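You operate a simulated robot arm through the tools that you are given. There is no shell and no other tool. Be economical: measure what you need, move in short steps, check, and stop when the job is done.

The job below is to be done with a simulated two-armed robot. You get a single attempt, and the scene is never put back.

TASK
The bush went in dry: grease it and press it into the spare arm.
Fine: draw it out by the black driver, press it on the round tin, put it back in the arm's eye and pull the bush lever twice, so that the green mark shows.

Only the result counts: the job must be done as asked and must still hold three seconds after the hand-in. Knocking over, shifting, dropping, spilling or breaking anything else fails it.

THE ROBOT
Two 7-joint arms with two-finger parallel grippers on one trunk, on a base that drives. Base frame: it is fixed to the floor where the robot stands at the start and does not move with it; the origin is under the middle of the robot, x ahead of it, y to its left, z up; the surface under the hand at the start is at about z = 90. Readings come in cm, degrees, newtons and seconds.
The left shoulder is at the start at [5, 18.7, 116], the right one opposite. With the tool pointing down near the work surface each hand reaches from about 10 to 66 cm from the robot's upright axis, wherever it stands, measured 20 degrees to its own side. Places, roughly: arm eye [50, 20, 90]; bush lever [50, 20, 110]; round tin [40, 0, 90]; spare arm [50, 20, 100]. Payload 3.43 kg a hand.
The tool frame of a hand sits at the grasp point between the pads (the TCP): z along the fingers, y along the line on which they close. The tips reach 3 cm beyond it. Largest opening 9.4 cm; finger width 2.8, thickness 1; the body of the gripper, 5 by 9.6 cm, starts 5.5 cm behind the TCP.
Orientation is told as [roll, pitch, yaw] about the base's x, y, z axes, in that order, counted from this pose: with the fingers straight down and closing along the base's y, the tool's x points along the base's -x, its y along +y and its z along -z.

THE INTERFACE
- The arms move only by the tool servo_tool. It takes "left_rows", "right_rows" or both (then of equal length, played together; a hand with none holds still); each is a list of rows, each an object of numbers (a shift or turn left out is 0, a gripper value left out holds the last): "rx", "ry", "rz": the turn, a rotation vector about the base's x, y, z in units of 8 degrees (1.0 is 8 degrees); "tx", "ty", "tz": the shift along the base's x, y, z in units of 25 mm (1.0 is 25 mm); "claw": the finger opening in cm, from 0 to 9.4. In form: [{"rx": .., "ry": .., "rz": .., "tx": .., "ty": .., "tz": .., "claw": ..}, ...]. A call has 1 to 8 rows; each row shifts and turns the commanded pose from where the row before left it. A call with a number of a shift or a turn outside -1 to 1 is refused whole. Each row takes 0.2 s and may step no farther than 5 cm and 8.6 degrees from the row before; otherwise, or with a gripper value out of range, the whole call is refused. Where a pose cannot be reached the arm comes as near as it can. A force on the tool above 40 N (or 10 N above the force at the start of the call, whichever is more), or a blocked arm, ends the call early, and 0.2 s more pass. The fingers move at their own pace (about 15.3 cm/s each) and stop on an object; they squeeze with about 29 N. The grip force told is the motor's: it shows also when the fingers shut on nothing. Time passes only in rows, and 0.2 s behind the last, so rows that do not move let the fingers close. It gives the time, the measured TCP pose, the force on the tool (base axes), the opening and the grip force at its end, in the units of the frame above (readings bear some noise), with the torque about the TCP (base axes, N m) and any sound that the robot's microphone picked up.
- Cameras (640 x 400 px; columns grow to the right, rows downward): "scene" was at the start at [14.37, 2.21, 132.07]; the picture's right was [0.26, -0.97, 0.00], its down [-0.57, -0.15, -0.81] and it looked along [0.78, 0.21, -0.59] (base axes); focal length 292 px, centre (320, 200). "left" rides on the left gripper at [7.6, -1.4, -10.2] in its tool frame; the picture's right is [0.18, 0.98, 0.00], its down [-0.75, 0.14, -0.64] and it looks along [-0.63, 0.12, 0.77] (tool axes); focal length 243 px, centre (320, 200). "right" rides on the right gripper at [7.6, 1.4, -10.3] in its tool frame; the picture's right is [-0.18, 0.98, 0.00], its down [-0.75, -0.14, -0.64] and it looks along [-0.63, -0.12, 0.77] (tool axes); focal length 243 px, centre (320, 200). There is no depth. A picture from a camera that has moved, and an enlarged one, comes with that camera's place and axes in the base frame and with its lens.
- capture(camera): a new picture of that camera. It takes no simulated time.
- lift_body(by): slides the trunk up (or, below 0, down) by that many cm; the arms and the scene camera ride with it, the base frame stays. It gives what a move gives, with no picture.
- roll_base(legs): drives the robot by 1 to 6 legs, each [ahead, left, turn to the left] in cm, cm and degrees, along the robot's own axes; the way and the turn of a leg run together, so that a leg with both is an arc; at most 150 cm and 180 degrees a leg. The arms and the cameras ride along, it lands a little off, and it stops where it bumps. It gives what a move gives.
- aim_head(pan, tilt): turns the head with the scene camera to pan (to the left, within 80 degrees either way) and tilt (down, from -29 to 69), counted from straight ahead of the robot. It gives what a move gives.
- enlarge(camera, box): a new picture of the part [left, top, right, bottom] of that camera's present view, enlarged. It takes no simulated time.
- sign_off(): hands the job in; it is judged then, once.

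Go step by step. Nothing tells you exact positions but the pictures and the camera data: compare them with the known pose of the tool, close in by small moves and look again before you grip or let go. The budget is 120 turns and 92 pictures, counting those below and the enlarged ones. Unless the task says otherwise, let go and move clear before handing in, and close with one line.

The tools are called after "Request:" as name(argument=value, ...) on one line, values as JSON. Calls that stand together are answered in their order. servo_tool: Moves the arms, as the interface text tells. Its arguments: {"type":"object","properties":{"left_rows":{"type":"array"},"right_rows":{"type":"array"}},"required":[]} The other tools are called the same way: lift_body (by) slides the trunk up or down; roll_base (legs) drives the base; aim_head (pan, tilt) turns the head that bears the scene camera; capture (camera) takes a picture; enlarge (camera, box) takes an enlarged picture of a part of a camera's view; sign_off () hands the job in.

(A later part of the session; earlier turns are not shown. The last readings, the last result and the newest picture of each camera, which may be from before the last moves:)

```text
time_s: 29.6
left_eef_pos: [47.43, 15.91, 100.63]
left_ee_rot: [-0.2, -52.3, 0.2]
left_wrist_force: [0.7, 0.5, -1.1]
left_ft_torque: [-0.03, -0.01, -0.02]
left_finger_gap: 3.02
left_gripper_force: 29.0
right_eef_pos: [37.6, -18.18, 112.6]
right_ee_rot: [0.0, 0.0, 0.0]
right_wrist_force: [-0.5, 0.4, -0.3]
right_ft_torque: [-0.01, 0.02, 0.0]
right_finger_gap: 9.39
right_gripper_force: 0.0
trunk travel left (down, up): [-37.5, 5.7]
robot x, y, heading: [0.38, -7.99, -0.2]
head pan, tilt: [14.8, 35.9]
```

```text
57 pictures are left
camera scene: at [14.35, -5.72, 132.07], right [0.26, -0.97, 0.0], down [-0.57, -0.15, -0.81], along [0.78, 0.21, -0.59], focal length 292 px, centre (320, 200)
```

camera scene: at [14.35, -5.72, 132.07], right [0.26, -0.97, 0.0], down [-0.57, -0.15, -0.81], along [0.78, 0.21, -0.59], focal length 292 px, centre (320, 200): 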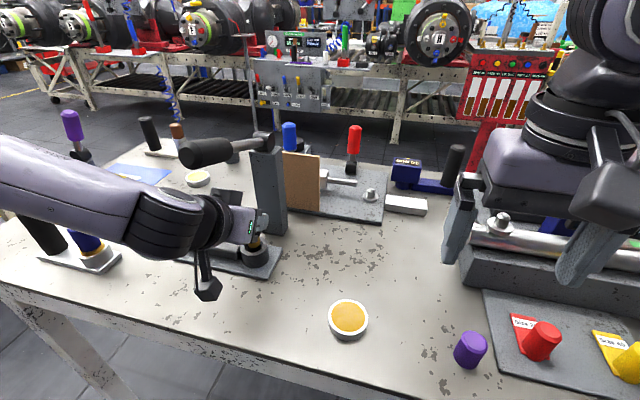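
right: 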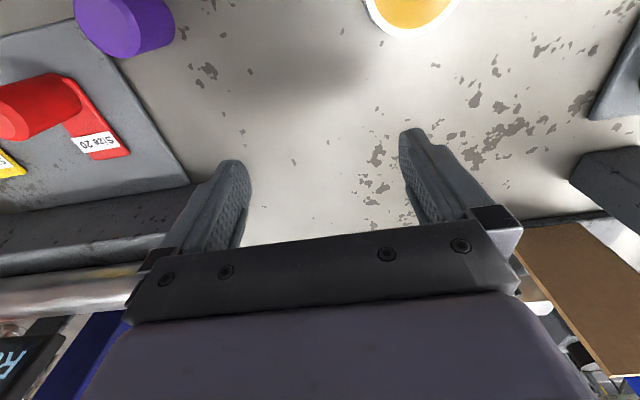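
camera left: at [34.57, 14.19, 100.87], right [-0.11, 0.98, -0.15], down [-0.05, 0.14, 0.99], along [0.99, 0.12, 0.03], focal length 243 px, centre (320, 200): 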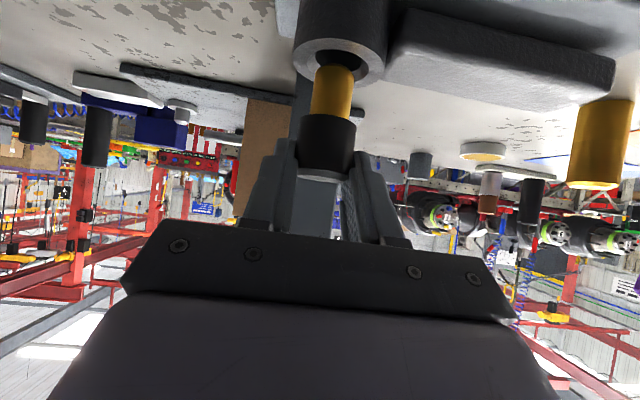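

Request:
servo_tool(left_rows=[{"tz": 0.2}, {"tz": 0.2}, {"tz": 0.2}, {}])

Request:
enlarge(camera="left", box=[220, 0, 460, 180])

Request:
enlarge(camera="scene", box=[170, 120, 330, 300])

```text
time_s: 30.6
left_eef_pos: [47.49, 15.71, 102.19]
left_ee_rot: [-0.2, -52.4, 0.2]
left_wrist_force: [-0.1, 0.2, -0.3]
left_ft_torque: [-0.01, 0.02, 0.01]
left_finger_gap: 3.03
left_gripper_force: 28.9
right_eef_pos: [37.63, -18.02, 112.39]
right_ee_rot: [0.1, 0.0, 0.0]
right_wrist_force: [0.8, -0.1, -0.1]
right_ft_torque: [0.01, 0.01, -0.02]
right_finger_gap: 9.4
right_gripper_force: 0.1
trunk travel left (down, up): [-37.5, 5.7]
robot x, y, heading: [-0.14, -8.08, -0.1]
head pan, tilt: [14.8, 35.9]
```

```text
2.22 times, centred on (340, 90) of left
camera zoom: at [34.52, 14.19, 102.36], right [-0.11, 0.98, -0.15], down [-0.05, 0.14, 0.99], along [0.99, 0.12, 0.03], focal length 539 px, centre (276, 444)
```

zoom: 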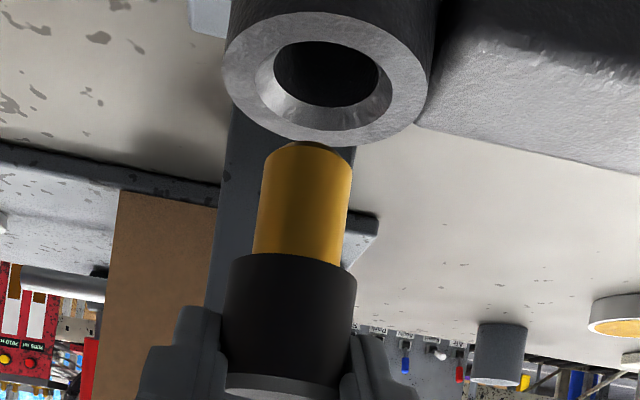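

```text
2.22 times, centred on (250, 210) of scene
camera zoom: at [14.35, -5.72, 132.07], right [0.26, -0.97, 0.0], down [-0.57, -0.15, -0.81], along [0.78, 0.21, -0.59], focal length 648 px, centre (476, 178)
```

zoom: 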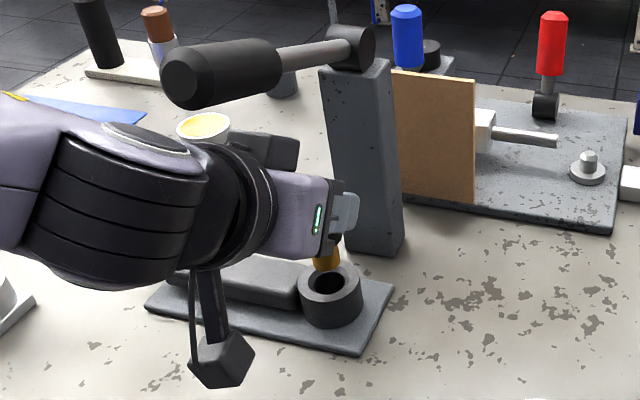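

The bush is fully out; its lower end is about 6.7 cm below the TCP. I back it out from under the lever, then drive the base so that the tin at [39.7, -3.1] falls where this pose is comfortable.

Request:
servo_tool(left_rows=[{"tx": -0.5}, {"tx": -0.6}, {"tx": -0.6}, {"tx": -0.3}, {}])

Request:
roll_base(legs=[[-6.5, -11, 0]])

Request:
capture(camera="scene")

Request:
capture(camera="left")

```text
time_s: 31.9
left_eef_pos: [42.56, 15.78, 102.17]
left_ee_rot: [-0.2, -52.2, 0.1]
left_wrist_force: [-0.8, -0.3, -0.9]
left_ft_torque: [-0.02, -0.01, 0.03]
left_finger_gap: 3.07
left_gripper_force: 29.3
right_eef_pos: [37.57, -18.19, 112.46]
right_ee_rot: [0.1, -0.1, -0.1]
right_wrist_force: [-0.2, 0.5, -0.1]
right_ft_torque: [-0.01, 0.02, -0.02]
right_finger_gap: 9.38
right_gripper_force: 0.1
trunk travel left (down, up): [-37.5, 5.7]
robot x, y, heading: [-0.25, -7.63, 0.2]
head pan, tilt: [14.8, 35.9]
```

```text
time_s: 33.5
left_eef_pos: [35.87, 4.78, 102.17]
left_ee_rot: [-0.2, -52.3, 0.1]
left_wrist_force: [-0.3, -0.6, 0.0]
left_ft_torque: [-0.01, 0.03, 0.0]
left_finger_gap: 3.01
left_gripper_force: 29.2
right_eef_pos: [31.09, -29.31, 112.52]
right_ee_rot: [0.1, 0.0, 0.0]
right_wrist_force: [0.3, 0.1, 0.8]
right_ft_torque: [0.02, 0.02, 0.0]
right_finger_gap: 9.4
right_gripper_force: 0.1
trunk travel left (down, up): [-37.5, 5.7]
robot x, y, heading: [-6.5, -19.15, -0.2]
head pan, tilt: [14.8, 35.9]
```

```text
54 pictures are left
camera scene: at [7.85, -16.76, 132.07], right [0.26, -0.97, 0.0], down [-0.57, -0.15, -0.81], along [0.78, 0.21, -0.59], focal length 292 px, centre (320, 200)
```

scene: 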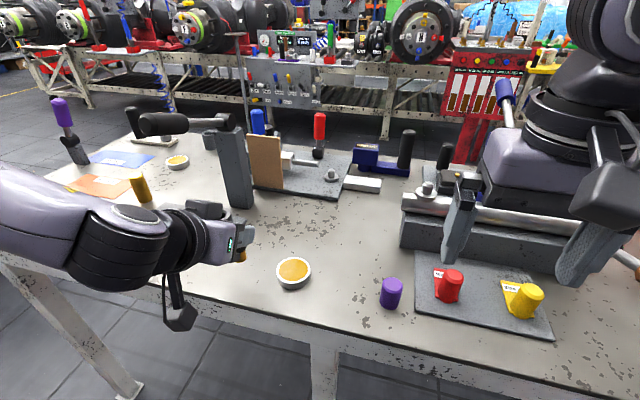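

```text
53 pictures are left
camera left: at [23.08, 3.18, 102.31], right [-0.11, 0.98, -0.15], down [-0.05, 0.14, 0.99], along [0.99, 0.12, 0.03], focal length 243 px, centre (320, 200)
```

left: 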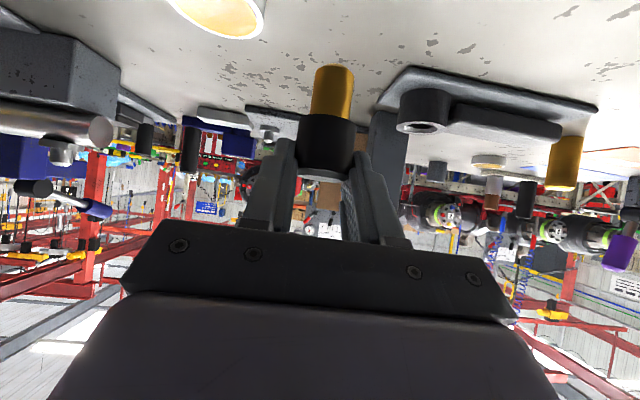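

Request:
servo_tool(left_rows=[{"ty": -0.6, "tx": 0.2}, {"ty": -0.7, "tx": 0.3}, {"ty": -0.7, "tx": 0.3}, {"ty": -0.7, "tx": 0.3}, {"ty": -0.5, "tx": 0.34}, {}])

Request:
capture(camera="left")

Request:
enlarge(camera="scene", box=[200, 200, 400, 330])

```text
time_s: 34.9
left_eef_pos: [39.5, -3.37, 101.97]
left_ee_rot: [-0.1, -52.4, 0.2]
left_wrist_force: [0.3, -0.9, -0.9]
left_ft_torque: [0.02, -0.04, 0.02]
left_finger_gap: 3.05
left_gripper_force: 29.4
right_eef_pos: [31.08, -29.22, 112.5]
right_ee_rot: [-0.1, 0.0, 0.0]
right_wrist_force: [0.1, 0.7, -0.2]
right_ft_torque: [0.03, -0.04, 0.02]
right_finger_gap: 9.4
right_gripper_force: 0.0
trunk travel left (down, up): [-37.5, 5.7]
robot x, y, heading: [-6.23, -18.94, 0.0]
head pan, tilt: [14.8, 35.9]
```

```text
52 pictures are left
camera left: at [26.65, -4.9, 102.27], right [-0.11, 0.98, -0.15], down [-0.05, 0.14, 0.99], along [0.99, 0.12, 0.03], focal length 243 px, centre (320, 200)
```

left: 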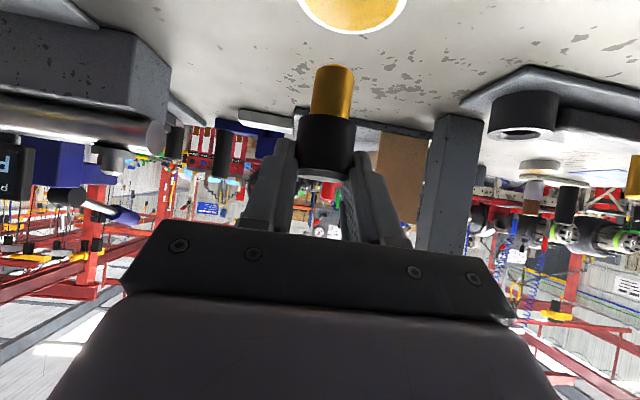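

```text
3.08 times, centred on (300, 265) of scene
camera zoom: at [7.86, -16.73, 132.07], right [0.26, -0.97, 0.0], down [-0.57, -0.15, -0.81], along [0.78, 0.21, -0.59], focal length 898 px, centre (382, 0)
```

zoom: 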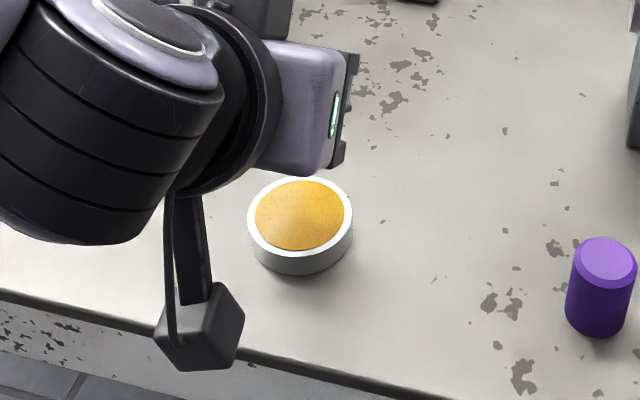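

The bush is over the tin's middle to within a few millimetres. I lower it towards the grease.

Request:
servo_tool(left_rows=[{"tz": -0.3}, {"tz": -0.3}, {"tz": -0.3}, {"tz": -0.2}, {}])

Request:
capture(camera="left")

```text
time_s: 36.1
left_eef_pos: [39.64, -3.32, 99.36]
left_ee_rot: [-0.2, -52.3, 0.2]
left_wrist_force: [-0.9, -1.1, -0.2]
left_ft_torque: [0.01, 0.03, -0.02]
left_finger_gap: 3.06
left_gripper_force: 28.9
right_eef_pos: [31.13, -29.27, 112.49]
right_ee_rot: [0.0, 0.0, -0.1]
right_wrist_force: [-0.5, -0.8, -0.3]
right_ft_torque: [-0.01, -0.01, 0.01]
right_finger_gap: 9.39
right_gripper_force: 0.0
trunk travel left (down, up): [-37.5, 5.7]
robot x, y, heading: [-6.25, -18.8, -0.1]
head pan, tilt: [14.8, 35.9]
```

```text
50 pictures are left
camera left: at [26.72, -4.81, 99.55], right [-0.11, 0.98, -0.15], down [-0.05, 0.14, 0.99], along [0.99, 0.12, 0.03], focal length 243 px, centre (320, 200)
```

left: 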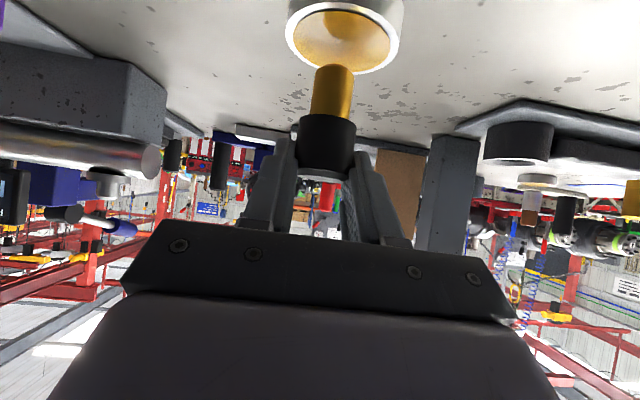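

Request:
servo_tool(left_rows=[{"tz": -0.1, "ty": 0.12}, {"tz": -0.1}, {"tz": -0.08}, {"tz": -0.08}])

Request:
enlarge(camera="left", box=[240, 0, 440, 180])

```text
time_s: 37.1
left_eef_pos: [39.56, -3.05, 98.43]
left_ee_rot: [-0.2, -52.2, 0.3]
left_wrist_force: [0.0, 0.4, -0.6]
left_ft_torque: [-0.03, 0.03, 0.03]
left_finger_gap: 3.02
left_gripper_force: 29.2
right_eef_pos: [31.16, -29.05, 112.6]
right_ee_rot: [0.1, 0.0, -0.1]
right_wrist_force: [0.1, 0.0, -0.1]
right_ft_torque: [0.01, 0.0, 0.03]
right_finger_gap: 9.39
right_gripper_force: 0.1
trunk travel left (down, up): [-37.5, 5.7]
robot x, y, heading: [-6.42, -19.08, -0.1]
head pan, tilt: [14.8, 35.9]
```

```text
2.22 times, centred on (340, 90) of left
camera zoom: at [26.72, -4.53, 98.6], right [-0.11, 0.98, -0.15], down [-0.05, 0.14, 0.99], along [0.99, 0.12, 0.03], focal length 539 px, centre (276, 444)
```

zoom: 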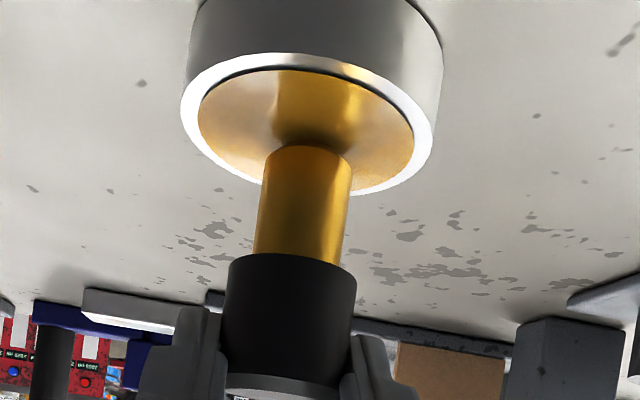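

Request:
servo_tool(left_rows=[{"tz": -0.06}, {"tz": -0.06}, {"tz": -0.06}, {"tz": -0.06}])

Request:
enlarge(camera="left", box=[240, 0, 440, 180])

```text
time_s: 38.1
left_eef_pos: [39.52, -3.09, 98.15]
left_ee_rot: [-0.3, -52.8, 0.2]
left_wrist_force: [-2.7, 2.0, 17.5]
left_ft_torque: [0.15, 0.21, 0.02]
left_finger_gap: 3.05
left_gripper_force: 28.6
right_eef_pos: [31.08, -29.13, 112.59]
right_ee_rot: [0.0, -0.1, 0.1]
right_wrist_force: [0.2, -0.2, 0.2]
right_ft_torque: [0.0, 0.0, -0.01]
right_finger_gap: 9.41
right_gripper_force: 0.0
trunk travel left (down, up): [-37.5, 5.7]
robot x, y, heading: [-6.46, -18.98, 0.3]
head pan, tilt: [14.8, 35.9]
```

```text
2.22 times, centred on (340, 90) of left
camera zoom: at [26.67, -4.54, 98.27], right [-0.11, 0.98, -0.15], down [-0.05, 0.14, 0.99], along [0.99, 0.12, 0.04], focal length 539 px, centre (276, 444)
```

zoom: 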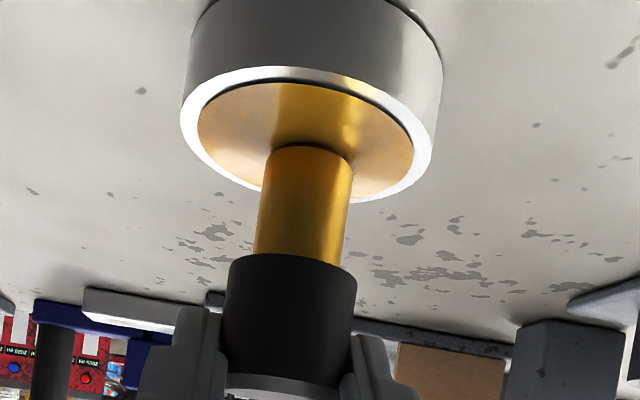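

Pressed with about 17 N. I hold briefly, then lift and look at the bush.

Request:
servo_tool(left_rows=[{}, {}, {"tz": 0.15}, {"tz": 0.3}, {"tz": 0.5}, {"tz": 0.5}, {}])

Request:
enlarge(camera="left", box=[240, 0, 440, 180])

Request:
enlarge(camera="scene", box=[200, 200, 400, 330])

```text
time_s: 39.7
left_eef_pos: [39.55, -2.98, 101.5]
left_ee_rot: [-0.2, -52.2, 0.3]
left_wrist_force: [-0.1, 0.2, -0.9]
left_ft_torque: [0.01, 0.01, 0.01]
left_finger_gap: 3.03
left_gripper_force: 29.2
right_eef_pos: [31.12, -29.19, 112.46]
right_ee_rot: [0.0, 0.0, 0.0]
right_wrist_force: [-0.8, 0.5, 0.2]
right_ft_torque: [-0.03, 0.0, 0.01]
right_finger_gap: 9.37
right_gripper_force: 0.1
trunk travel left (down, up): [-37.5, 5.7]
robot x, y, heading: [-6.67, -19.13, 0.0]
head pan, tilt: [14.8, 35.9]
```

```text
2.22 times, centred on (340, 90) of left
camera zoom: at [26.7, -4.54, 101.7], right [-0.11, 0.98, -0.15], down [-0.05, 0.14, 0.99], along [0.99, 0.12, 0.03], focal length 539 px, centre (276, 444)
```

zoom: 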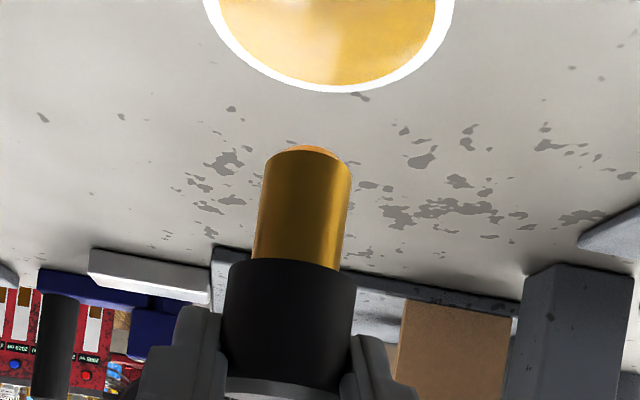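

```text
3.08 times, centred on (300, 265) of scene
camera zoom: at [7.87, -16.72, 132.07], right [0.26, -0.97, 0.0], down [-0.57, -0.15, -0.81], along [0.78, 0.21, -0.59], focal length 898 px, centre (382, 0)
```

zoom: 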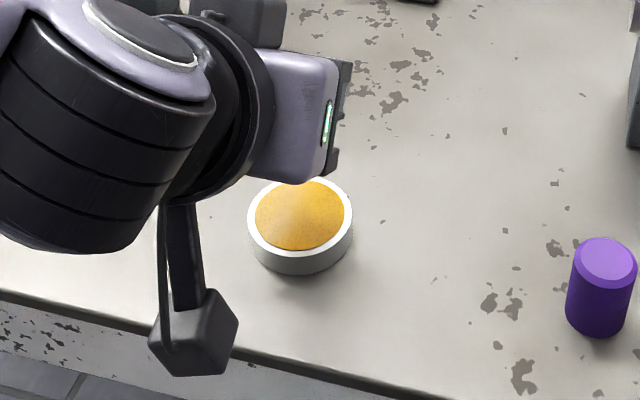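

The bush end now carries an orange film of grease. I retrace the path back to the eye.

Request:
servo_tool(left_rows=[{"ty": 0.5, "tx": -0.34, "tz": 0.3}, {"ty": 0.7, "tx": -0.3}, {"ty": 0.7, "tx": -0.3}, {"ty": 0.7, "tx": -0.3}, {"ty": 0.6, "tx": -0.2}, {}])

Request:
roll_base(legs=[[6.5, 11, 0]])

Request:
capture(camera="left")

```text
time_s: 41.1
left_eef_pos: [35.98, 4.93, 102.24]
left_ee_rot: [-0.3, -52.3, 0.1]
left_wrist_force: [0.2, 0.9, -0.9]
left_ft_torque: [0.0, -0.04, 0.03]
left_finger_gap: 3.01
left_gripper_force: 28.9
right_eef_pos: [31.19, -29.24, 112.49]
right_ee_rot: [0.0, 0.0, 0.0]
right_wrist_force: [0.0, 0.5, -0.2]
right_ft_torque: [-0.03, -0.01, -0.02]
right_finger_gap: 9.4
right_gripper_force: 0.0
trunk travel left (down, up): [-37.5, 5.7]
robot x, y, heading: [-6.62, -19.21, 0.0]
head pan, tilt: [14.8, 35.9]
```

```text
time_s: 42.7
left_eef_pos: [42.46, 16.08, 102.08]
left_ee_rot: [-0.2, -52.4, 0.1]
left_wrist_force: [0.2, -0.2, -0.6]
left_ft_torque: [-0.01, 0.0, 0.0]
left_finger_gap: 3.02
left_gripper_force: 28.8
right_eef_pos: [37.66, -18.15, 112.52]
right_ee_rot: [0.0, 0.0, 0.0]
right_wrist_force: [1.3, -1.4, -0.2]
right_ft_torque: [-0.03, 0.01, 0.03]
right_finger_gap: 9.41
right_gripper_force: 0.0
trunk travel left (down, up): [-37.5, 5.7]
robot x, y, heading: [-0.09, -7.63, -0.2]
head pan, tilt: [14.8, 35.9]
```

```text
45 pictures are left
camera left: at [29.59, 14.53, 102.45], right [-0.11, 0.98, -0.15], down [-0.05, 0.14, 0.99], along [0.99, 0.12, 0.03], focal length 243 px, centre (320, 200)
```

left: 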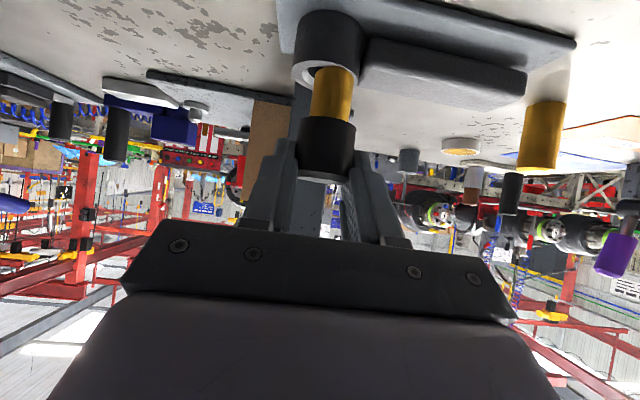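

Request:
servo_tool(left_rows=[{"tx": 0.5, "ty": -0.07}, {"tx": 0.5, "ty": -0.06}, {"tx": 0.5}, {"tx": 0.46}, {}])

Request:
enlarge(camera="left", box=[220, 0, 460, 180])

Request:
enlarge(camera="scene", box=[170, 120, 330, 300])

```text
time_s: 43.9
left_eef_pos: [47.51, 15.63, 102.3]
left_ee_rot: [-0.2, -52.3, 0.2]
left_wrist_force: [-0.5, 0.6, -1.5]
left_ft_torque: [0.02, 0.02, 0.0]
left_finger_gap: 3.05
left_gripper_force: 29.1
right_eef_pos: [37.61, -18.27, 112.54]
right_ee_rot: [0.0, 0.0, -0.1]
right_wrist_force: [0.7, 0.5, 0.7]
right_ft_torque: [-0.02, 0.0, 0.0]
right_finger_gap: 9.39
right_gripper_force: 0.0
trunk travel left (down, up): [-37.5, 5.7]
robot x, y, heading: [-0.02, -7.53, -0.2]
head pan, tilt: [14.8, 35.9]
```

```text
2.22 times, centred on (340, 90) of left
camera zoom: at [34.49, 14.15, 102.48], right [-0.11, 0.98, -0.15], down [-0.05, 0.14, 0.99], along [0.99, 0.12, 0.03], focal length 539 px, centre (276, 444)
```

zoom: 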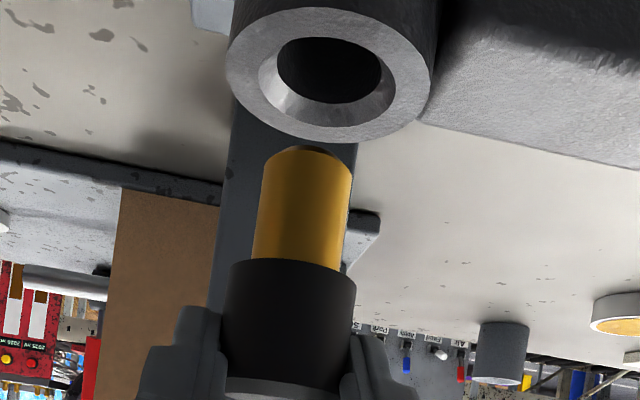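

```text
2.22 times, centred on (250, 210) of scene
camera zoom: at [14.34, -5.7, 132.07], right [0.26, -0.97, 0.0], down [-0.57, -0.15, -0.81], along [0.78, 0.21, -0.59], focal length 648 px, centre (476, 178)
```

zoom: 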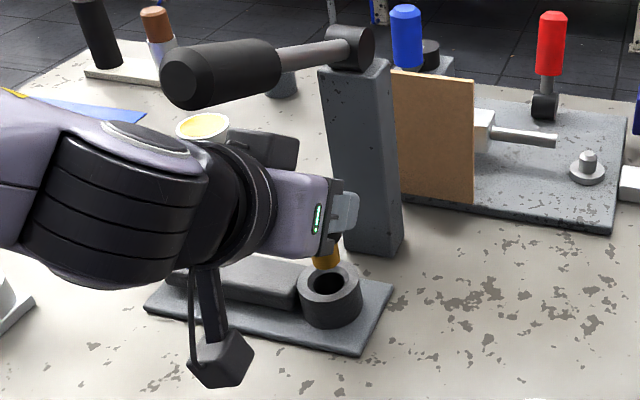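

Request:
enlarge(camera="left", box=[320, 50, 370, 100])

```text
8.00 times, centred on (345, 75) of left
camera zoom: at [34.49, 14.15, 102.48], right [-0.11, 0.98, -0.15], down [-0.05, 0.14, 0.99], along [0.99, 0.12, 0.03], focal length 1941 px, centre (120, 1200)
```

zoom: 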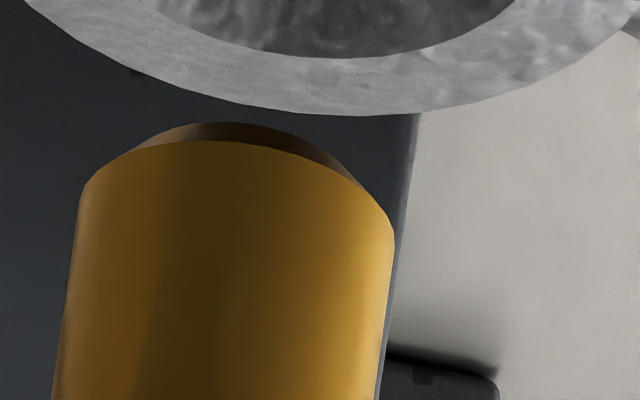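

Alignment matches the extraction pose to within half a millimetre. I lower the bush into the eye.

Request:
servo_tool(left_rows=[{"tz": -0.2, "ty": 0.02, "tx": 0.01}, {"tz": -0.2}, {"tz": -0.2}, {"tz": -0.2}, {"tz": -0.2}, {}])

Request:
enlarge(camera="left", box=[220, 0, 460, 180])

```text
time_s: 45.3
left_eef_pos: [47.41, 15.77, 99.85]
left_ee_rot: [-0.1, -52.3, 0.1]
left_wrist_force: [0.2, 1.2, -2.0]
left_ft_torque: [0.0, -0.01, 0.0]
left_finger_gap: 3.02
left_gripper_force: 29.5
right_eef_pos: [37.63, -18.16, 112.54]
right_ee_rot: [0.0, 0.0, -0.1]
right_wrist_force: [-0.7, 0.1, 0.0]
right_ft_torque: [-0.01, -0.01, 0.0]
right_finger_gap: 9.39
right_gripper_force: 0.0
trunk travel left (down, up): [-37.5, 5.7]
robot x, y, heading: [-0.12, -8.09, -0.2]
head pan, tilt: [14.8, 35.9]
```

```text
2.22 times, centred on (340, 90) of left
camera zoom: at [34.49, 14.19, 99.97], right [-0.11, 0.98, -0.15], down [-0.05, 0.14, 0.99], along [0.99, 0.12, 0.03], focal length 539 px, centre (276, 444)
```

zoom: 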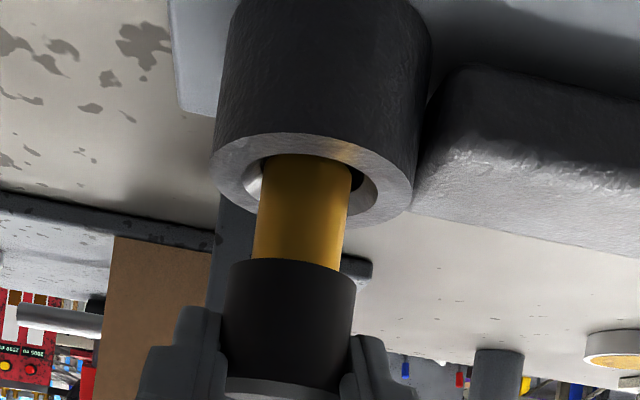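

It has entered the hole without force. I continue down.

Request:
servo_tool(left_rows=[{"tz": -0.2}, {"tz": -0.2}, {"tz": -0.2}, {"tz": -0.15}, {"tz": -0.1}, {}])

Request:
enlarge(camera="left", box=[220, 30, 460, 210])

```text
time_s: 46.7
left_eef_pos: [47.45, 15.78, 97.66]
left_ee_rot: [-0.2, -52.3, 0.1]
left_wrist_force: [0.1, -0.2, 0.0]
left_ft_torque: [-0.04, -0.01, -0.06]
left_finger_gap: 3.06
left_gripper_force: 28.8
right_eef_pos: [37.57, -18.23, 112.46]
right_ee_rot: [0.0, -0.1, -0.1]
right_wrist_force: [-0.3, 0.0, 0.4]
right_ft_torque: [0.0, -0.02, 0.01]
right_finger_gap: 9.41
right_gripper_force: 0.0
trunk travel left (down, up): [-37.5, 5.7]
robot x, y, heading: [-0.2, -7.86, -0.1]
head pan, tilt: [14.8, 35.9]
```

```text
2.22 times, centred on (340, 120) of left
camera zoom: at [34.53, 14.25, 97.83], right [-0.11, 0.98, -0.15], down [-0.05, 0.14, 0.99], along [0.99, 0.12, 0.03], focal length 539 px, centre (276, 378)
```

zoom: 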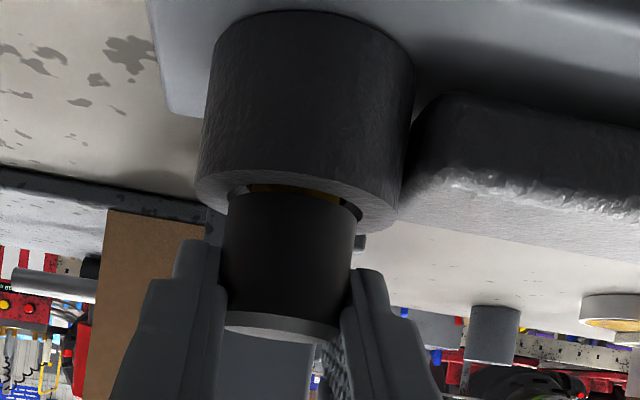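

Request:
servo_tool(left_rows=[{"tz": -0.05}, {"tz": -0.05}, {"tz": -0.05}])

Request:
enlarge(camera="left", box=[220, 30, 460, 210])

```text
time_s: 47.5
left_eef_pos: [47.37, 15.67, 97.38]
left_ee_rot: [-0.3, -52.4, 0.1]
left_wrist_force: [1.0, 0.9, 3.8]
left_ft_torque: [0.05, 0.0, 0.0]
left_finger_gap: 3.01
left_gripper_force: 28.9
right_eef_pos: [37.61, -18.23, 112.48]
right_ee_rot: [0.0, 0.0, -0.1]
right_wrist_force: [0.7, -0.3, 0.5]
right_ft_torque: [0.0, -0.01, 0.0]
right_finger_gap: 9.37
right_gripper_force: 0.0
trunk travel left (down, up): [-37.5, 5.7]
robot x, y, heading: [0.08, -8.42, -0.2]
head pan, tilt: [14.8, 35.9]
```

```text
2.22 times, centred on (340, 120) of left
camera zoom: at [34.53, 14.2, 97.55], right [-0.11, 0.98, -0.15], down [-0.05, 0.14, 0.99], along [0.99, 0.12, 0.03], focal length 539 px, centre (276, 378)
```

zoom: 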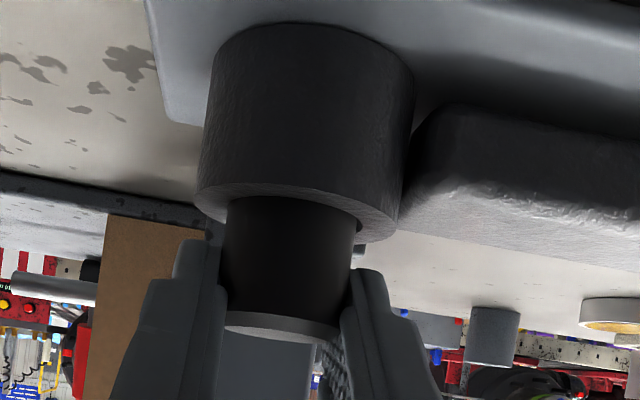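

The bush is seated with the driver back at its original height. I release and draw back.

Request:
servo_tool(left_rows=[{"claw": 4.5}, {"claw": 6}, {"tz": 0.06}, {"tx": -0.5}, {"tx": -0.8}, {"tx": -0.8}, {}])

Request:
capture(camera="left")

Request:
enlarge(camera="scene", box=[150, 110, 330, 300])

```text
time_s: 49.1
left_eef_pos: [42.02, 15.71, 97.58]
left_ee_rot: [-0.2, -52.3, 0.0]
left_wrist_force: [-0.2, 0.7, 0.1]
left_ft_torque: [-0.01, -0.01, 0.04]
left_finger_gap: 5.98
left_gripper_force: 0.1
right_eef_pos: [37.56, -18.14, 112.51]
right_ee_rot: [0.1, 0.0, -0.2]
right_wrist_force: [0.2, -0.1, 0.0]
right_ft_torque: [0.01, 0.0, -0.02]
right_finger_gap: 9.38
right_gripper_force: 0.0
trunk travel left (down, up): [-37.5, 5.7]
robot x, y, heading: [-0.01, -7.8, -0.2]
head pan, tilt: [14.8, 35.9]
```

```text
38 pictures are left
camera left: at [29.22, 14.22, 97.69], right [-0.11, 0.98, -0.15], down [-0.05, 0.14, 0.99], along [0.99, 0.12, 0.03], focal length 243 px, centre (320, 200)
```

left: 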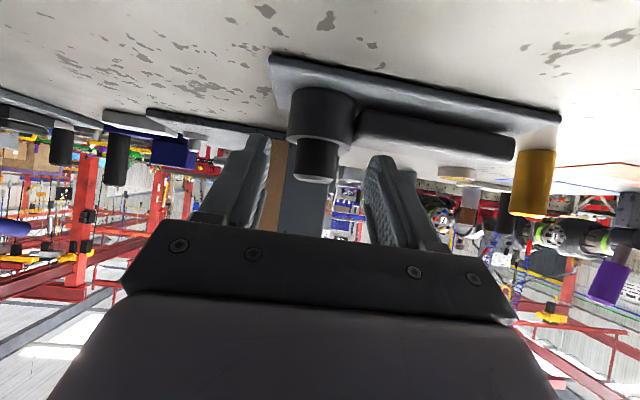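

```text
2.11 times, centred on (240, 205) of scene
camera zoom: at [14.35, -5.71, 132.07], right [0.26, -0.97, 0.0], down [-0.57, -0.15, -0.81], along [0.78, 0.21, -0.59], focal length 614 px, centre (488, 190)
```

zoom: 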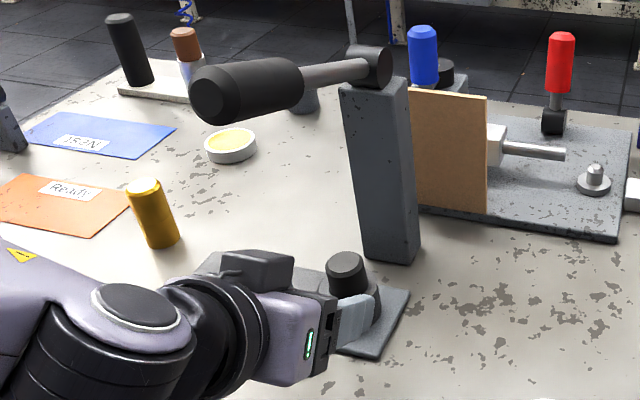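

The driver stands back in the eye. The lever knob runs from x 38.5 to 46.5 at y 16, z about 117 to 114.5, with its pivot near (58, 110). I back the base 6 cm and raise the hand in front of the knob with the fingers open to straddle it.

Request:
roll_base(legs=[[-6, 0, 0]])

Request:
servo_tool(left_rows=[{"claw": 9.0, "tz": 0.5}, {"tz": 1}, {"tz": 1}, {"tz": 1}, {"tz": 1}, {"tz": 1}, {"tz": 1}, {}])

Request:
capture(camera="scene")

Request:
capture(camera="left")

```text
time_s: 50.1
left_eef_pos: [36.11, 15.71, 97.47]
left_ee_rot: [-0.3, -52.3, 0.1]
left_wrist_force: [0.1, -0.1, -0.6]
left_ft_torque: [0.0, 0.0, 0.0]
left_finger_gap: 5.98
left_gripper_force: 0.0
right_eef_pos: [31.66, -18.26, 112.51]
right_ee_rot: [-0.1, 0.0, 0.0]
right_wrist_force: [0.7, 0.0, -0.3]
right_ft_torque: [-0.02, -0.02, 0.02]
right_finger_gap: 9.43
right_gripper_force: 0.1
trunk travel left (down, up): [-37.5, 5.7]
robot x, y, heading: [-6.03, -7.94, 0.1]
head pan, tilt: [14.8, 35.9]
```

```text
time_s: 51.9
left_eef_pos: [36.13, 15.71, 113.77]
left_ee_rot: [-0.1, -52.3, 0.1]
left_wrist_force: [0.0, 0.3, -0.5]
left_ft_torque: [-0.01, -0.02, -0.04]
left_finger_gap: 8.99
left_gripper_force: 0.0
right_eef_pos: [31.68, -18.17, 112.51]
right_ee_rot: [0.0, 0.0, 0.0]
right_wrist_force: [0.2, 0.5, -0.2]
right_ft_torque: [0.01, 0.0, -0.01]
right_finger_gap: 9.41
right_gripper_force: 0.1
trunk travel left (down, up): [-37.5, 5.7]
robot x, y, heading: [-6.15, -7.77, 0.0]
head pan, tilt: [14.8, 35.9]
```

```text
36 pictures are left
camera scene: at [8.42, -5.68, 132.07], right [0.26, -0.97, 0.0], down [-0.57, -0.15, -0.81], along [0.78, 0.21, -0.59], focal length 292 px, centre (320, 200)
```

scene: 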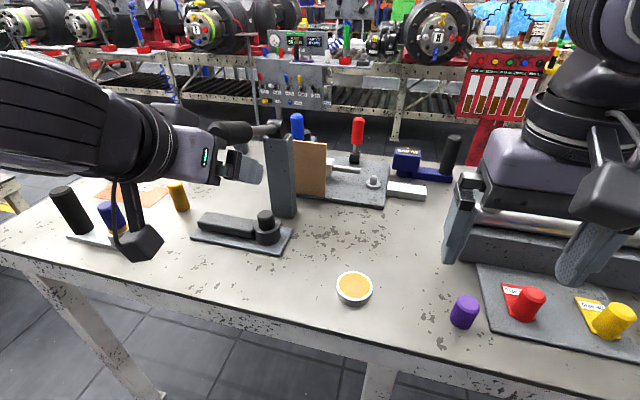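

```text
35 pictures are left
camera left: at [23.29, 14.22, 114.01], right [-0.11, 0.98, -0.15], down [-0.05, 0.14, 0.99], along [0.99, 0.12, 0.03], focal length 243 px, centre (320, 200)
```

left: 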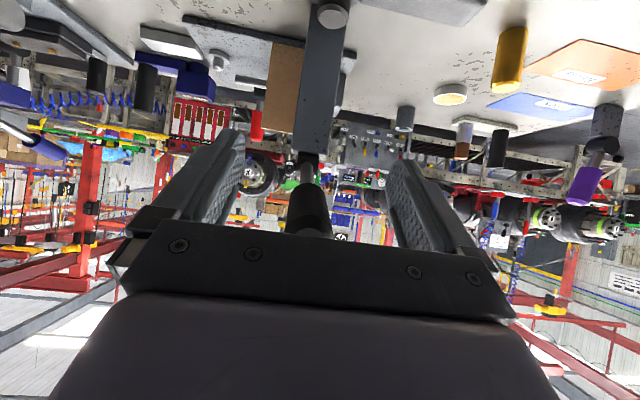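

The knob is centred between the open fingers. I rise to its height and move forward around it.

Request:
servo_tool(left_rows=[{"tz": 0.6}, {"tz": 0.3, "tx": 0.3}, {"tx": 0.5}, {"tx": 0.5}, {"tx": 0.5}, {}])

Request:
capture(camera="left")

Request:
enlarge(camera="scene", box=[150, 80, 330, 260])

```text
time_s: 53.3
left_eef_pos: [40.7, 15.75, 115.93]
left_ee_rot: [-0.2, -52.3, 0.1]
left_wrist_force: [0.5, 0.2, -0.2]
left_ft_torque: [0.0, 0.0, 0.05]
left_finger_gap: 9.0
left_gripper_force: 0.0
right_eef_pos: [31.7, -18.21, 112.4]
right_ee_rot: [0.0, 0.0, 0.0]
right_wrist_force: [0.8, -0.3, 0.5]
right_ft_torque: [-0.01, -0.01, -0.02]
right_finger_gap: 9.38
right_gripper_force: 0.1
trunk travel left (down, up): [-37.5, 5.7]
robot x, y, heading: [-5.58, -7.98, -0.3]
head pan, tilt: [14.8, 35.9]
```

```text
34 pictures are left
camera left: at [27.86, 14.25, 116.22], right [-0.11, 0.98, -0.15], down [-0.05, 0.14, 0.99], along [0.99, 0.12, 0.03], focal length 243 px, centre (320, 200)
```

left: 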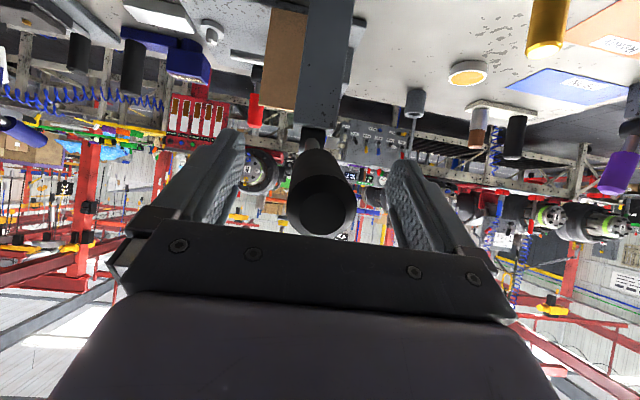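

```text
2.22 times, centred on (240, 170) of scene
camera zoom: at [8.4, -5.69, 132.07], right [0.26, -0.97, 0.0], down [-0.57, -0.15, -0.81], along [0.78, 0.21, -0.59], focal length 648 px, centre (498, 267)
```

zoom: 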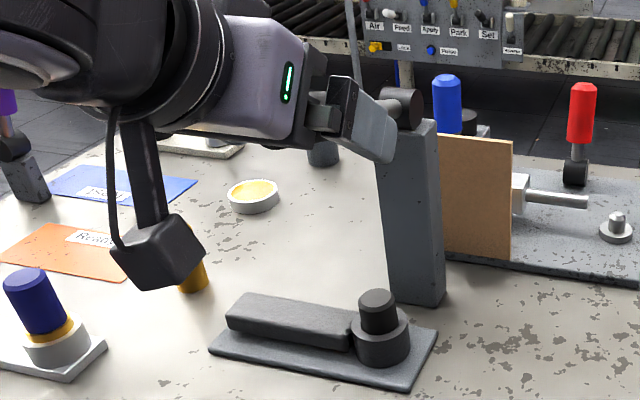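

The knob (about 3 cm thick) lies between the pads. I grip it.

Request:
servo_tool(left_rows=[{"tx": 0.2, "claw": 5}, {"claw": 3.2}, {"claw": 1.5}, {}, {}])

```text
time_s: 54.5
left_eef_pos: [41.23, 15.7, 115.92]
left_ee_rot: [-0.1, -52.3, 0.1]
left_wrist_force: [-1.2, 1.3, -0.1]
left_ft_torque: [0.0, 0.07, -0.02]
left_finger_gap: 3.36
left_gripper_force: 44.9
right_eef_pos: [31.63, -18.16, 112.55]
right_ee_rot: [0.0, 0.0, 0.0]
right_wrist_force: [-0.7, 0.0, 0.2]
right_ft_torque: [0.0, -0.02, 0.03]
right_finger_gap: 9.42
right_gripper_force: 0.0
trunk travel left (down, up): [-37.5, 5.7]
robot x, y, heading: [-5.78, -7.85, 0.0]
head pan, tilt: [14.8, 35.9]
```

Held at full squeeze. I start pulling down along the arc, carefully.

Request:
servo_tool(left_rows=[{"tx": -0.17, "tz": -0.6, "ry": -0.4}, {"tx": -0.12, "tz": -0.6, "ry": -0.4}, {"tx": -0.06, "tz": -0.6, "ry": -0.4}])

Request:
capture(camera="scene")

```text
time_s: 55.3
left_eef_pos: [40.34, 15.82, 111.63]
left_ee_rot: [-0.2, -62.3, 0.2]
left_wrist_force: [0.6, 2.6, 8.8]
left_ft_torque: [0.03, -1.54, -0.09]
left_finger_gap: 3.32
left_gripper_force: 45.0
right_eef_pos: [31.64, -17.98, 112.5]
right_ee_rot: [-0.1, -0.1, 0.0]
right_wrist_force: [-0.7, -0.1, 0.0]
right_ft_torque: [0.02, 0.05, 0.02]
right_finger_gap: 9.4
right_gripper_force: 0.1
trunk travel left (down, up): [-37.5, 5.7]
robot x, y, heading: [-5.91, -8.28, 0.1]
head pan, tilt: [14.8, 35.9]
```

```text
32 pictures are left
camera scene: at [8.31, -5.68, 132.1], right [0.26, -0.97, 0.0], down [-0.57, -0.15, -0.81], along [0.78, 0.21, -0.59], focal length 292 px, centre (320, 200)
```

scene: 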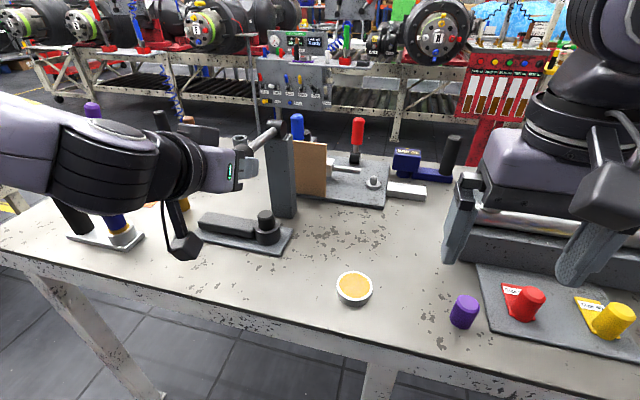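

The lever follows with a light spring-back force (about 9 N). I continue down.

Request:
servo_tool(left_rows=[{"tx": -0.01, "tz": -0.6, "ry": -0.4}, {"tx": 0.04, "tz": -0.6, "ry": -0.4}, {"tx": 0.1, "tz": -0.6, "ry": -0.4}, {"tx": 0.15, "tz": -0.6, "ry": -0.4}])

Request:
enlarge(camera="scene", box=[150, 80, 330, 280])

```text
time_s: 56.1
left_eef_pos: [40.48, 15.77, 108.28]
left_ee_rot: [-0.5, -72.8, 0.7]
left_wrist_force: [-16.0, 5.2, 15.5]
left_ft_torque: [0.08, -0.79, 0.1]
left_finger_gap: 3.37
left_gripper_force: 45.2
right_eef_pos: [31.29, -18.07, 112.52]
right_ee_rot: [0.0, -0.2, 0.1]
right_wrist_force: [0.0, 0.2, 0.2]
right_ft_torque: [0.01, 0.0, -0.01]
right_finger_gap: 9.39
right_gripper_force: 0.1
trunk travel left (down, up): [-37.5, 5.7]
robot x, y, heading: [-6.07, -8.25, 0.2]
head pan, tilt: [14.8, 35.9]
stopped in row 4 (left hand): the force on the tool passed its limit at 47 N (the readings are from after the stop); the commanded pose is now the measured one
```

```text
2.00 times, centred on (240, 180) of scene
camera zoom: at [8.03, -5.64, 132.11], right [0.26, -0.97, 0.0], down [-0.56, -0.15, -0.81], along [0.78, 0.21, -0.58], focal length 583 px, centre (480, 240)
```

zoom: 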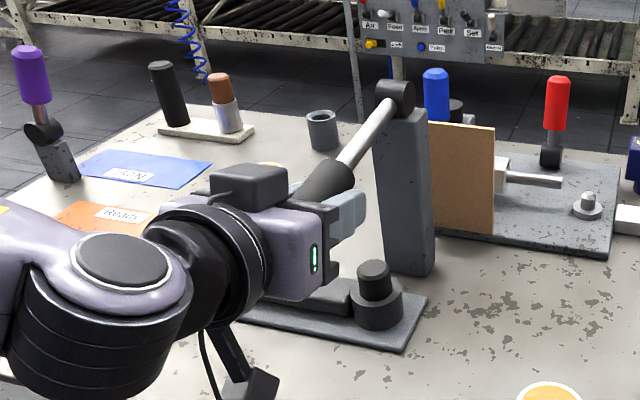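

It stopped at about 25° of swing. I check whether that is the end stop with a small further pull.

Request:
servo_tool(left_rows=[{"tz": -0.15, "tx": 0.02}, {"tz": -0.15, "tx": 0.02}, {"tz": -0.15, "tx": 0.02}, {"tz": -0.15, "tx": 0.02}])

```text
time_s: 56.6
left_eef_pos: [40.42, 15.78, 108.14]
left_ee_rot: [-0.5, -73.5, 0.7]
left_wrist_force: [-20.4, 5.9, 15.8]
left_ft_torque: [0.1, 0.43, -0.12]
left_finger_gap: 3.34
left_gripper_force: 44.9
right_eef_pos: [31.33, -18.0, 112.64]
right_ee_rot: [0.0, -0.4, 0.0]
right_wrist_force: [0.2, 0.6, -0.7]
right_ft_torque: [0.01, 0.01, 0.02]
right_finger_gap: 9.42
right_gripper_force: 0.1
trunk travel left (down, up): [-37.5, 5.7]
robot x, y, heading: [-6.17, -8.02, -0.1]
head pan, tilt: [14.8, 35.9]
stopped in row 2 (left hand): the force on the tool passed its limit at 43 N (the readings are from after the stop); the commanded pose is now the measured one
```

A sideways (-x) push remains, so I relieve that and try again straight down.

Request:
servo_tool(left_rows=[{"tx": -0.12}, {"tx": -0.08}])

Request:
servo_tool(left_rows=[{"tz": -0.2}, {"tz": -0.2}, {"tz": -0.2}])

```text
time_s: 57.2
left_eef_pos: [40.48, 15.71, 108.22]
left_ee_rot: [-0.7, -73.6, 0.9]
left_wrist_force: [3.9, 5.3, 24.2]
left_ft_torque: [-0.08, -0.05, -0.2]
left_finger_gap: 3.34
left_gripper_force: 45.1
right_eef_pos: [31.63, -18.13, 112.53]
right_ee_rot: [0.0, -0.1, 0.0]
right_wrist_force: [-0.3, 0.2, 0.3]
right_ft_torque: [-0.01, 0.0, 0.01]
right_finger_gap: 9.39
right_gripper_force: 0.1
trunk travel left (down, up): [-37.5, 5.7]
robot x, y, heading: [-6.07, -7.74, 0.1]
head pan, tilt: [14.8, 35.9]
```

```text
time_s: 57.7
left_eef_pos: [40.53, 15.69, 108.21]
left_ee_rot: [-0.8, -74.6, 1.0]
left_wrist_force: [-9.7, 2.3, 12.0]
left_ft_torque: [-0.03, -0.24, 0.05]
left_finger_gap: 3.35
left_gripper_force: 45.5
right_eef_pos: [31.44, -17.99, 112.48]
right_ee_rot: [0.0, -0.1, 0.0]
right_wrist_force: [0.2, -0.2, 0.0]
right_ft_torque: [0.0, 0.02, 0.02]
right_finger_gap: 9.39
right_gripper_force: 0.0
trunk travel left (down, up): [-37.5, 5.7]
robot x, y, heading: [-6.17, -7.7, -0.1]
head pan, tilt: [14.8, 35.9]
stopped in row 2 (left hand): the force on the tool passed its limit at 42 N (the readings are from after the stop); the commanded pose is now the measured one
```

That behaves like the lever's end stop. I check the spare arm for a mark.

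Request:
enlarge(camera="scene", box=[200, 100, 330, 260])

Request:
capture(camera="left")

```text
2.50 times, centred on (265, 180) of scene
camera zoom: at [8.16, -5.65, 132.06], right [0.26, -0.97, 0.0], down [-0.57, -0.15, -0.81], along [0.78, 0.21, -0.58], focal length 729 px, centre (458, 250)
```

zoom: 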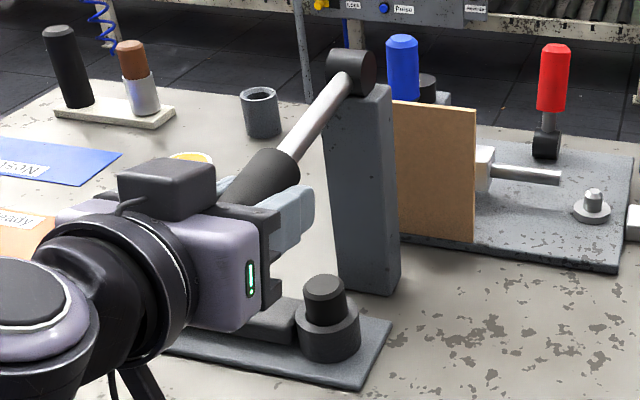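

```text
29 pictures are left
camera left: at [28.48, 14.16, 103.6], right [-0.05, 0.98, -0.18], down [-0.42, 0.14, 0.9], along [0.91, 0.12, 0.41], focal length 243 px, centre (320, 200)
```

left: 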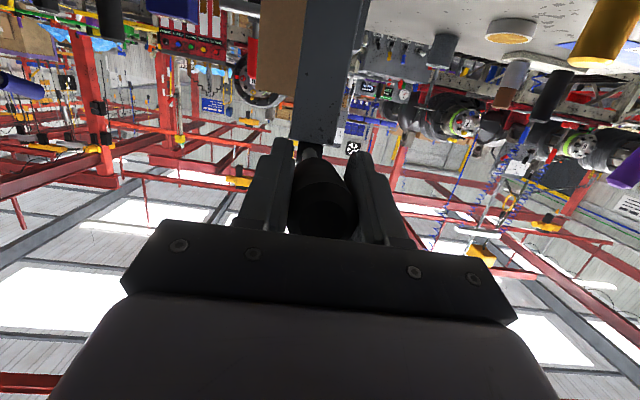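

No mark yet, as expected after one pull. I follow the lever back up along its arc.

Request:
servo_tool(left_rows=[{"tx": -0.04, "tz": 0.6, "ry": 0.55}, {"tx": 0.01, "tz": 0.6, "ry": 0.55}, {"tx": 0.06, "tz": 0.6, "ry": 0.55}, {"tx": 0.12, "tz": 0.6, "ry": 0.55}, {"tx": 0.16, "tz": 0.58, "ry": 0.55}, {}])

Request:
enlarge(camera="scene", box=[150, 80, 330, 280])

```text
time_s: 59.1
left_eef_pos: [41.16, 15.8, 115.53]
left_ee_rot: [-0.2, -52.2, 0.3]
left_wrist_force: [-18.4, 0.5, 2.4]
left_ft_torque: [0.1, 0.54, -0.61]
left_finger_gap: 3.31
left_gripper_force: 44.7
right_eef_pos: [31.57, -18.21, 112.56]
right_ee_rot: [0.0, -0.2, 0.1]
right_wrist_force: [-0.2, -0.5, 0.5]
right_ft_torque: [0.02, 0.0, -0.02]
right_finger_gap: 9.39
right_gripper_force: 0.2
trunk travel left (down, up): [-37.5, 5.7]
robot x, y, heading: [-5.82, -7.71, 0.3]
head pan, tilt: [14.8, 35.9]
```

```text
2.00 times, centred on (240, 180) of scene
camera zoom: at [8.12, -5.63, 132.12], right [0.26, -0.97, 0.0], down [-0.56, -0.15, -0.81], along [0.78, 0.21, -0.58], focal length 583 px, centre (480, 240)
```

zoom: 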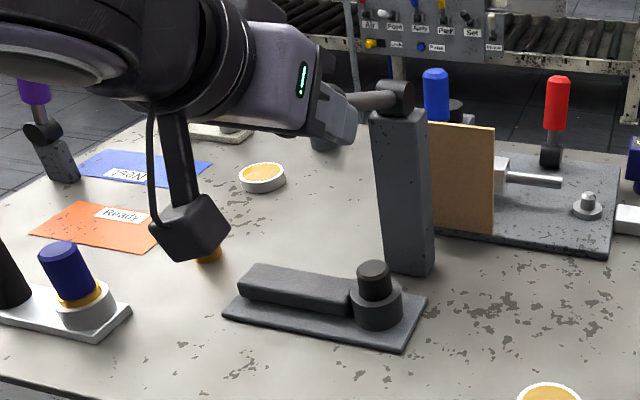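

Request:
servo_tool(left_rows=[{"tx": -0.12, "tz": 0.06}, {"tx": -0.04, "tz": 0.08}])

```text
time_s: 59.7
left_eef_pos: [41.15, 15.75, 115.66]
left_ee_rot: [-0.2, -51.9, 0.3]
left_wrist_force: [4.0, -3.4, -8.2]
left_ft_torque: [-0.04, -0.48, -0.53]
left_finger_gap: 3.29
left_gripper_force: 44.6
right_eef_pos: [31.78, -18.17, 112.36]
right_ee_rot: [0.0, 0.0, 0.0]
right_wrist_force: [0.9, 0.8, 0.1]
right_ft_torque: [0.02, -0.01, 0.02]
right_finger_gap: 9.4
right_gripper_force: 0.0
trunk travel left (down, up): [-37.5, 5.7]
robot x, y, heading: [-5.57, -7.41, 0.1]
head pan, tilt: [14.8, 35.9]
```

The lever is at its top stop. Second pull down.

Request:
servo_tool(left_rows=[{"tx": -0.16, "tz": -0.6, "ry": -0.5}, {"tx": -0.12, "tz": -0.6, "ry": -0.5}, {"tx": -0.06, "tz": -0.6, "ry": -0.5}, {"tx": -0.02, "tz": -0.6, "ry": -0.5}, {"tx": 0.03, "tz": -0.45, "ry": -0.5}])

Request:
servo_tool(left_rows=[{"tz": -0.15}, {"tz": -0.1}, {"tz": -0.1}])

Request:
enlarge(camera="scene", box=[200, 100, 330, 260])

```text
time_s: 60.9
left_eef_pos: [40.36, 15.74, 108.63]
left_ee_rot: [-0.4, -72.4, 0.7]
left_wrist_force: [18.0, -0.8, 10.9]
left_ft_torque: [0.15, -1.47, -0.58]
left_finger_gap: 3.33
left_gripper_force: 45.0
right_eef_pos: [31.91, -18.13, 112.43]
right_ee_rot: [0.0, 0.0, -0.1]
right_wrist_force: [0.2, 0.4, 0.2]
right_ft_torque: [-0.03, -0.02, -0.02]
right_finger_gap: 9.39
right_gripper_force: 0.1
trunk travel left (down, up): [-37.5, 5.7]
robot x, y, heading: [-6.11, -7.98, -0.4]
head pan, tilt: [14.8, 35.9]
```

```text
time_s: 61.7
left_eef_pos: [40.38, 15.71, 108.3]
left_ee_rot: [-0.5, -73.0, 0.7]
left_wrist_force: [18.8, 4.2, 29.9]
left_ft_torque: [0.16, 0.53, -0.5]
left_finger_gap: 3.32
left_gripper_force: 45.3
right_eef_pos: [31.7, -18.15, 112.44]
right_ee_rot: [0.0, 0.0, 0.1]
right_wrist_force: [1.0, 0.3, 0.4]
right_ft_torque: [0.01, -0.04, -0.04]
right_finger_gap: 9.37
right_gripper_force: 0.1
trunk travel left (down, up): [-37.5, 5.7]
robot x, y, heading: [-5.85, -7.82, 0.1]
head pan, tilt: [14.8, 35.9]
```

```text
2.50 times, centred on (265, 180) of scene
camera zoom: at [8.42, -5.69, 132.1], right [0.26, -0.97, 0.0], down [-0.57, -0.15, -0.81], along [0.78, 0.21, -0.59], focal length 729 px, centre (458, 250)
```

zoom: 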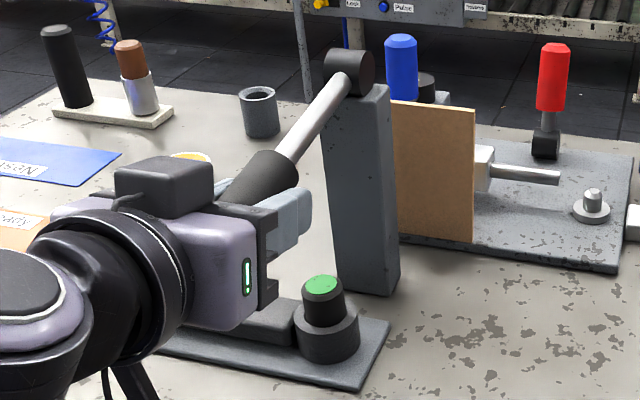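

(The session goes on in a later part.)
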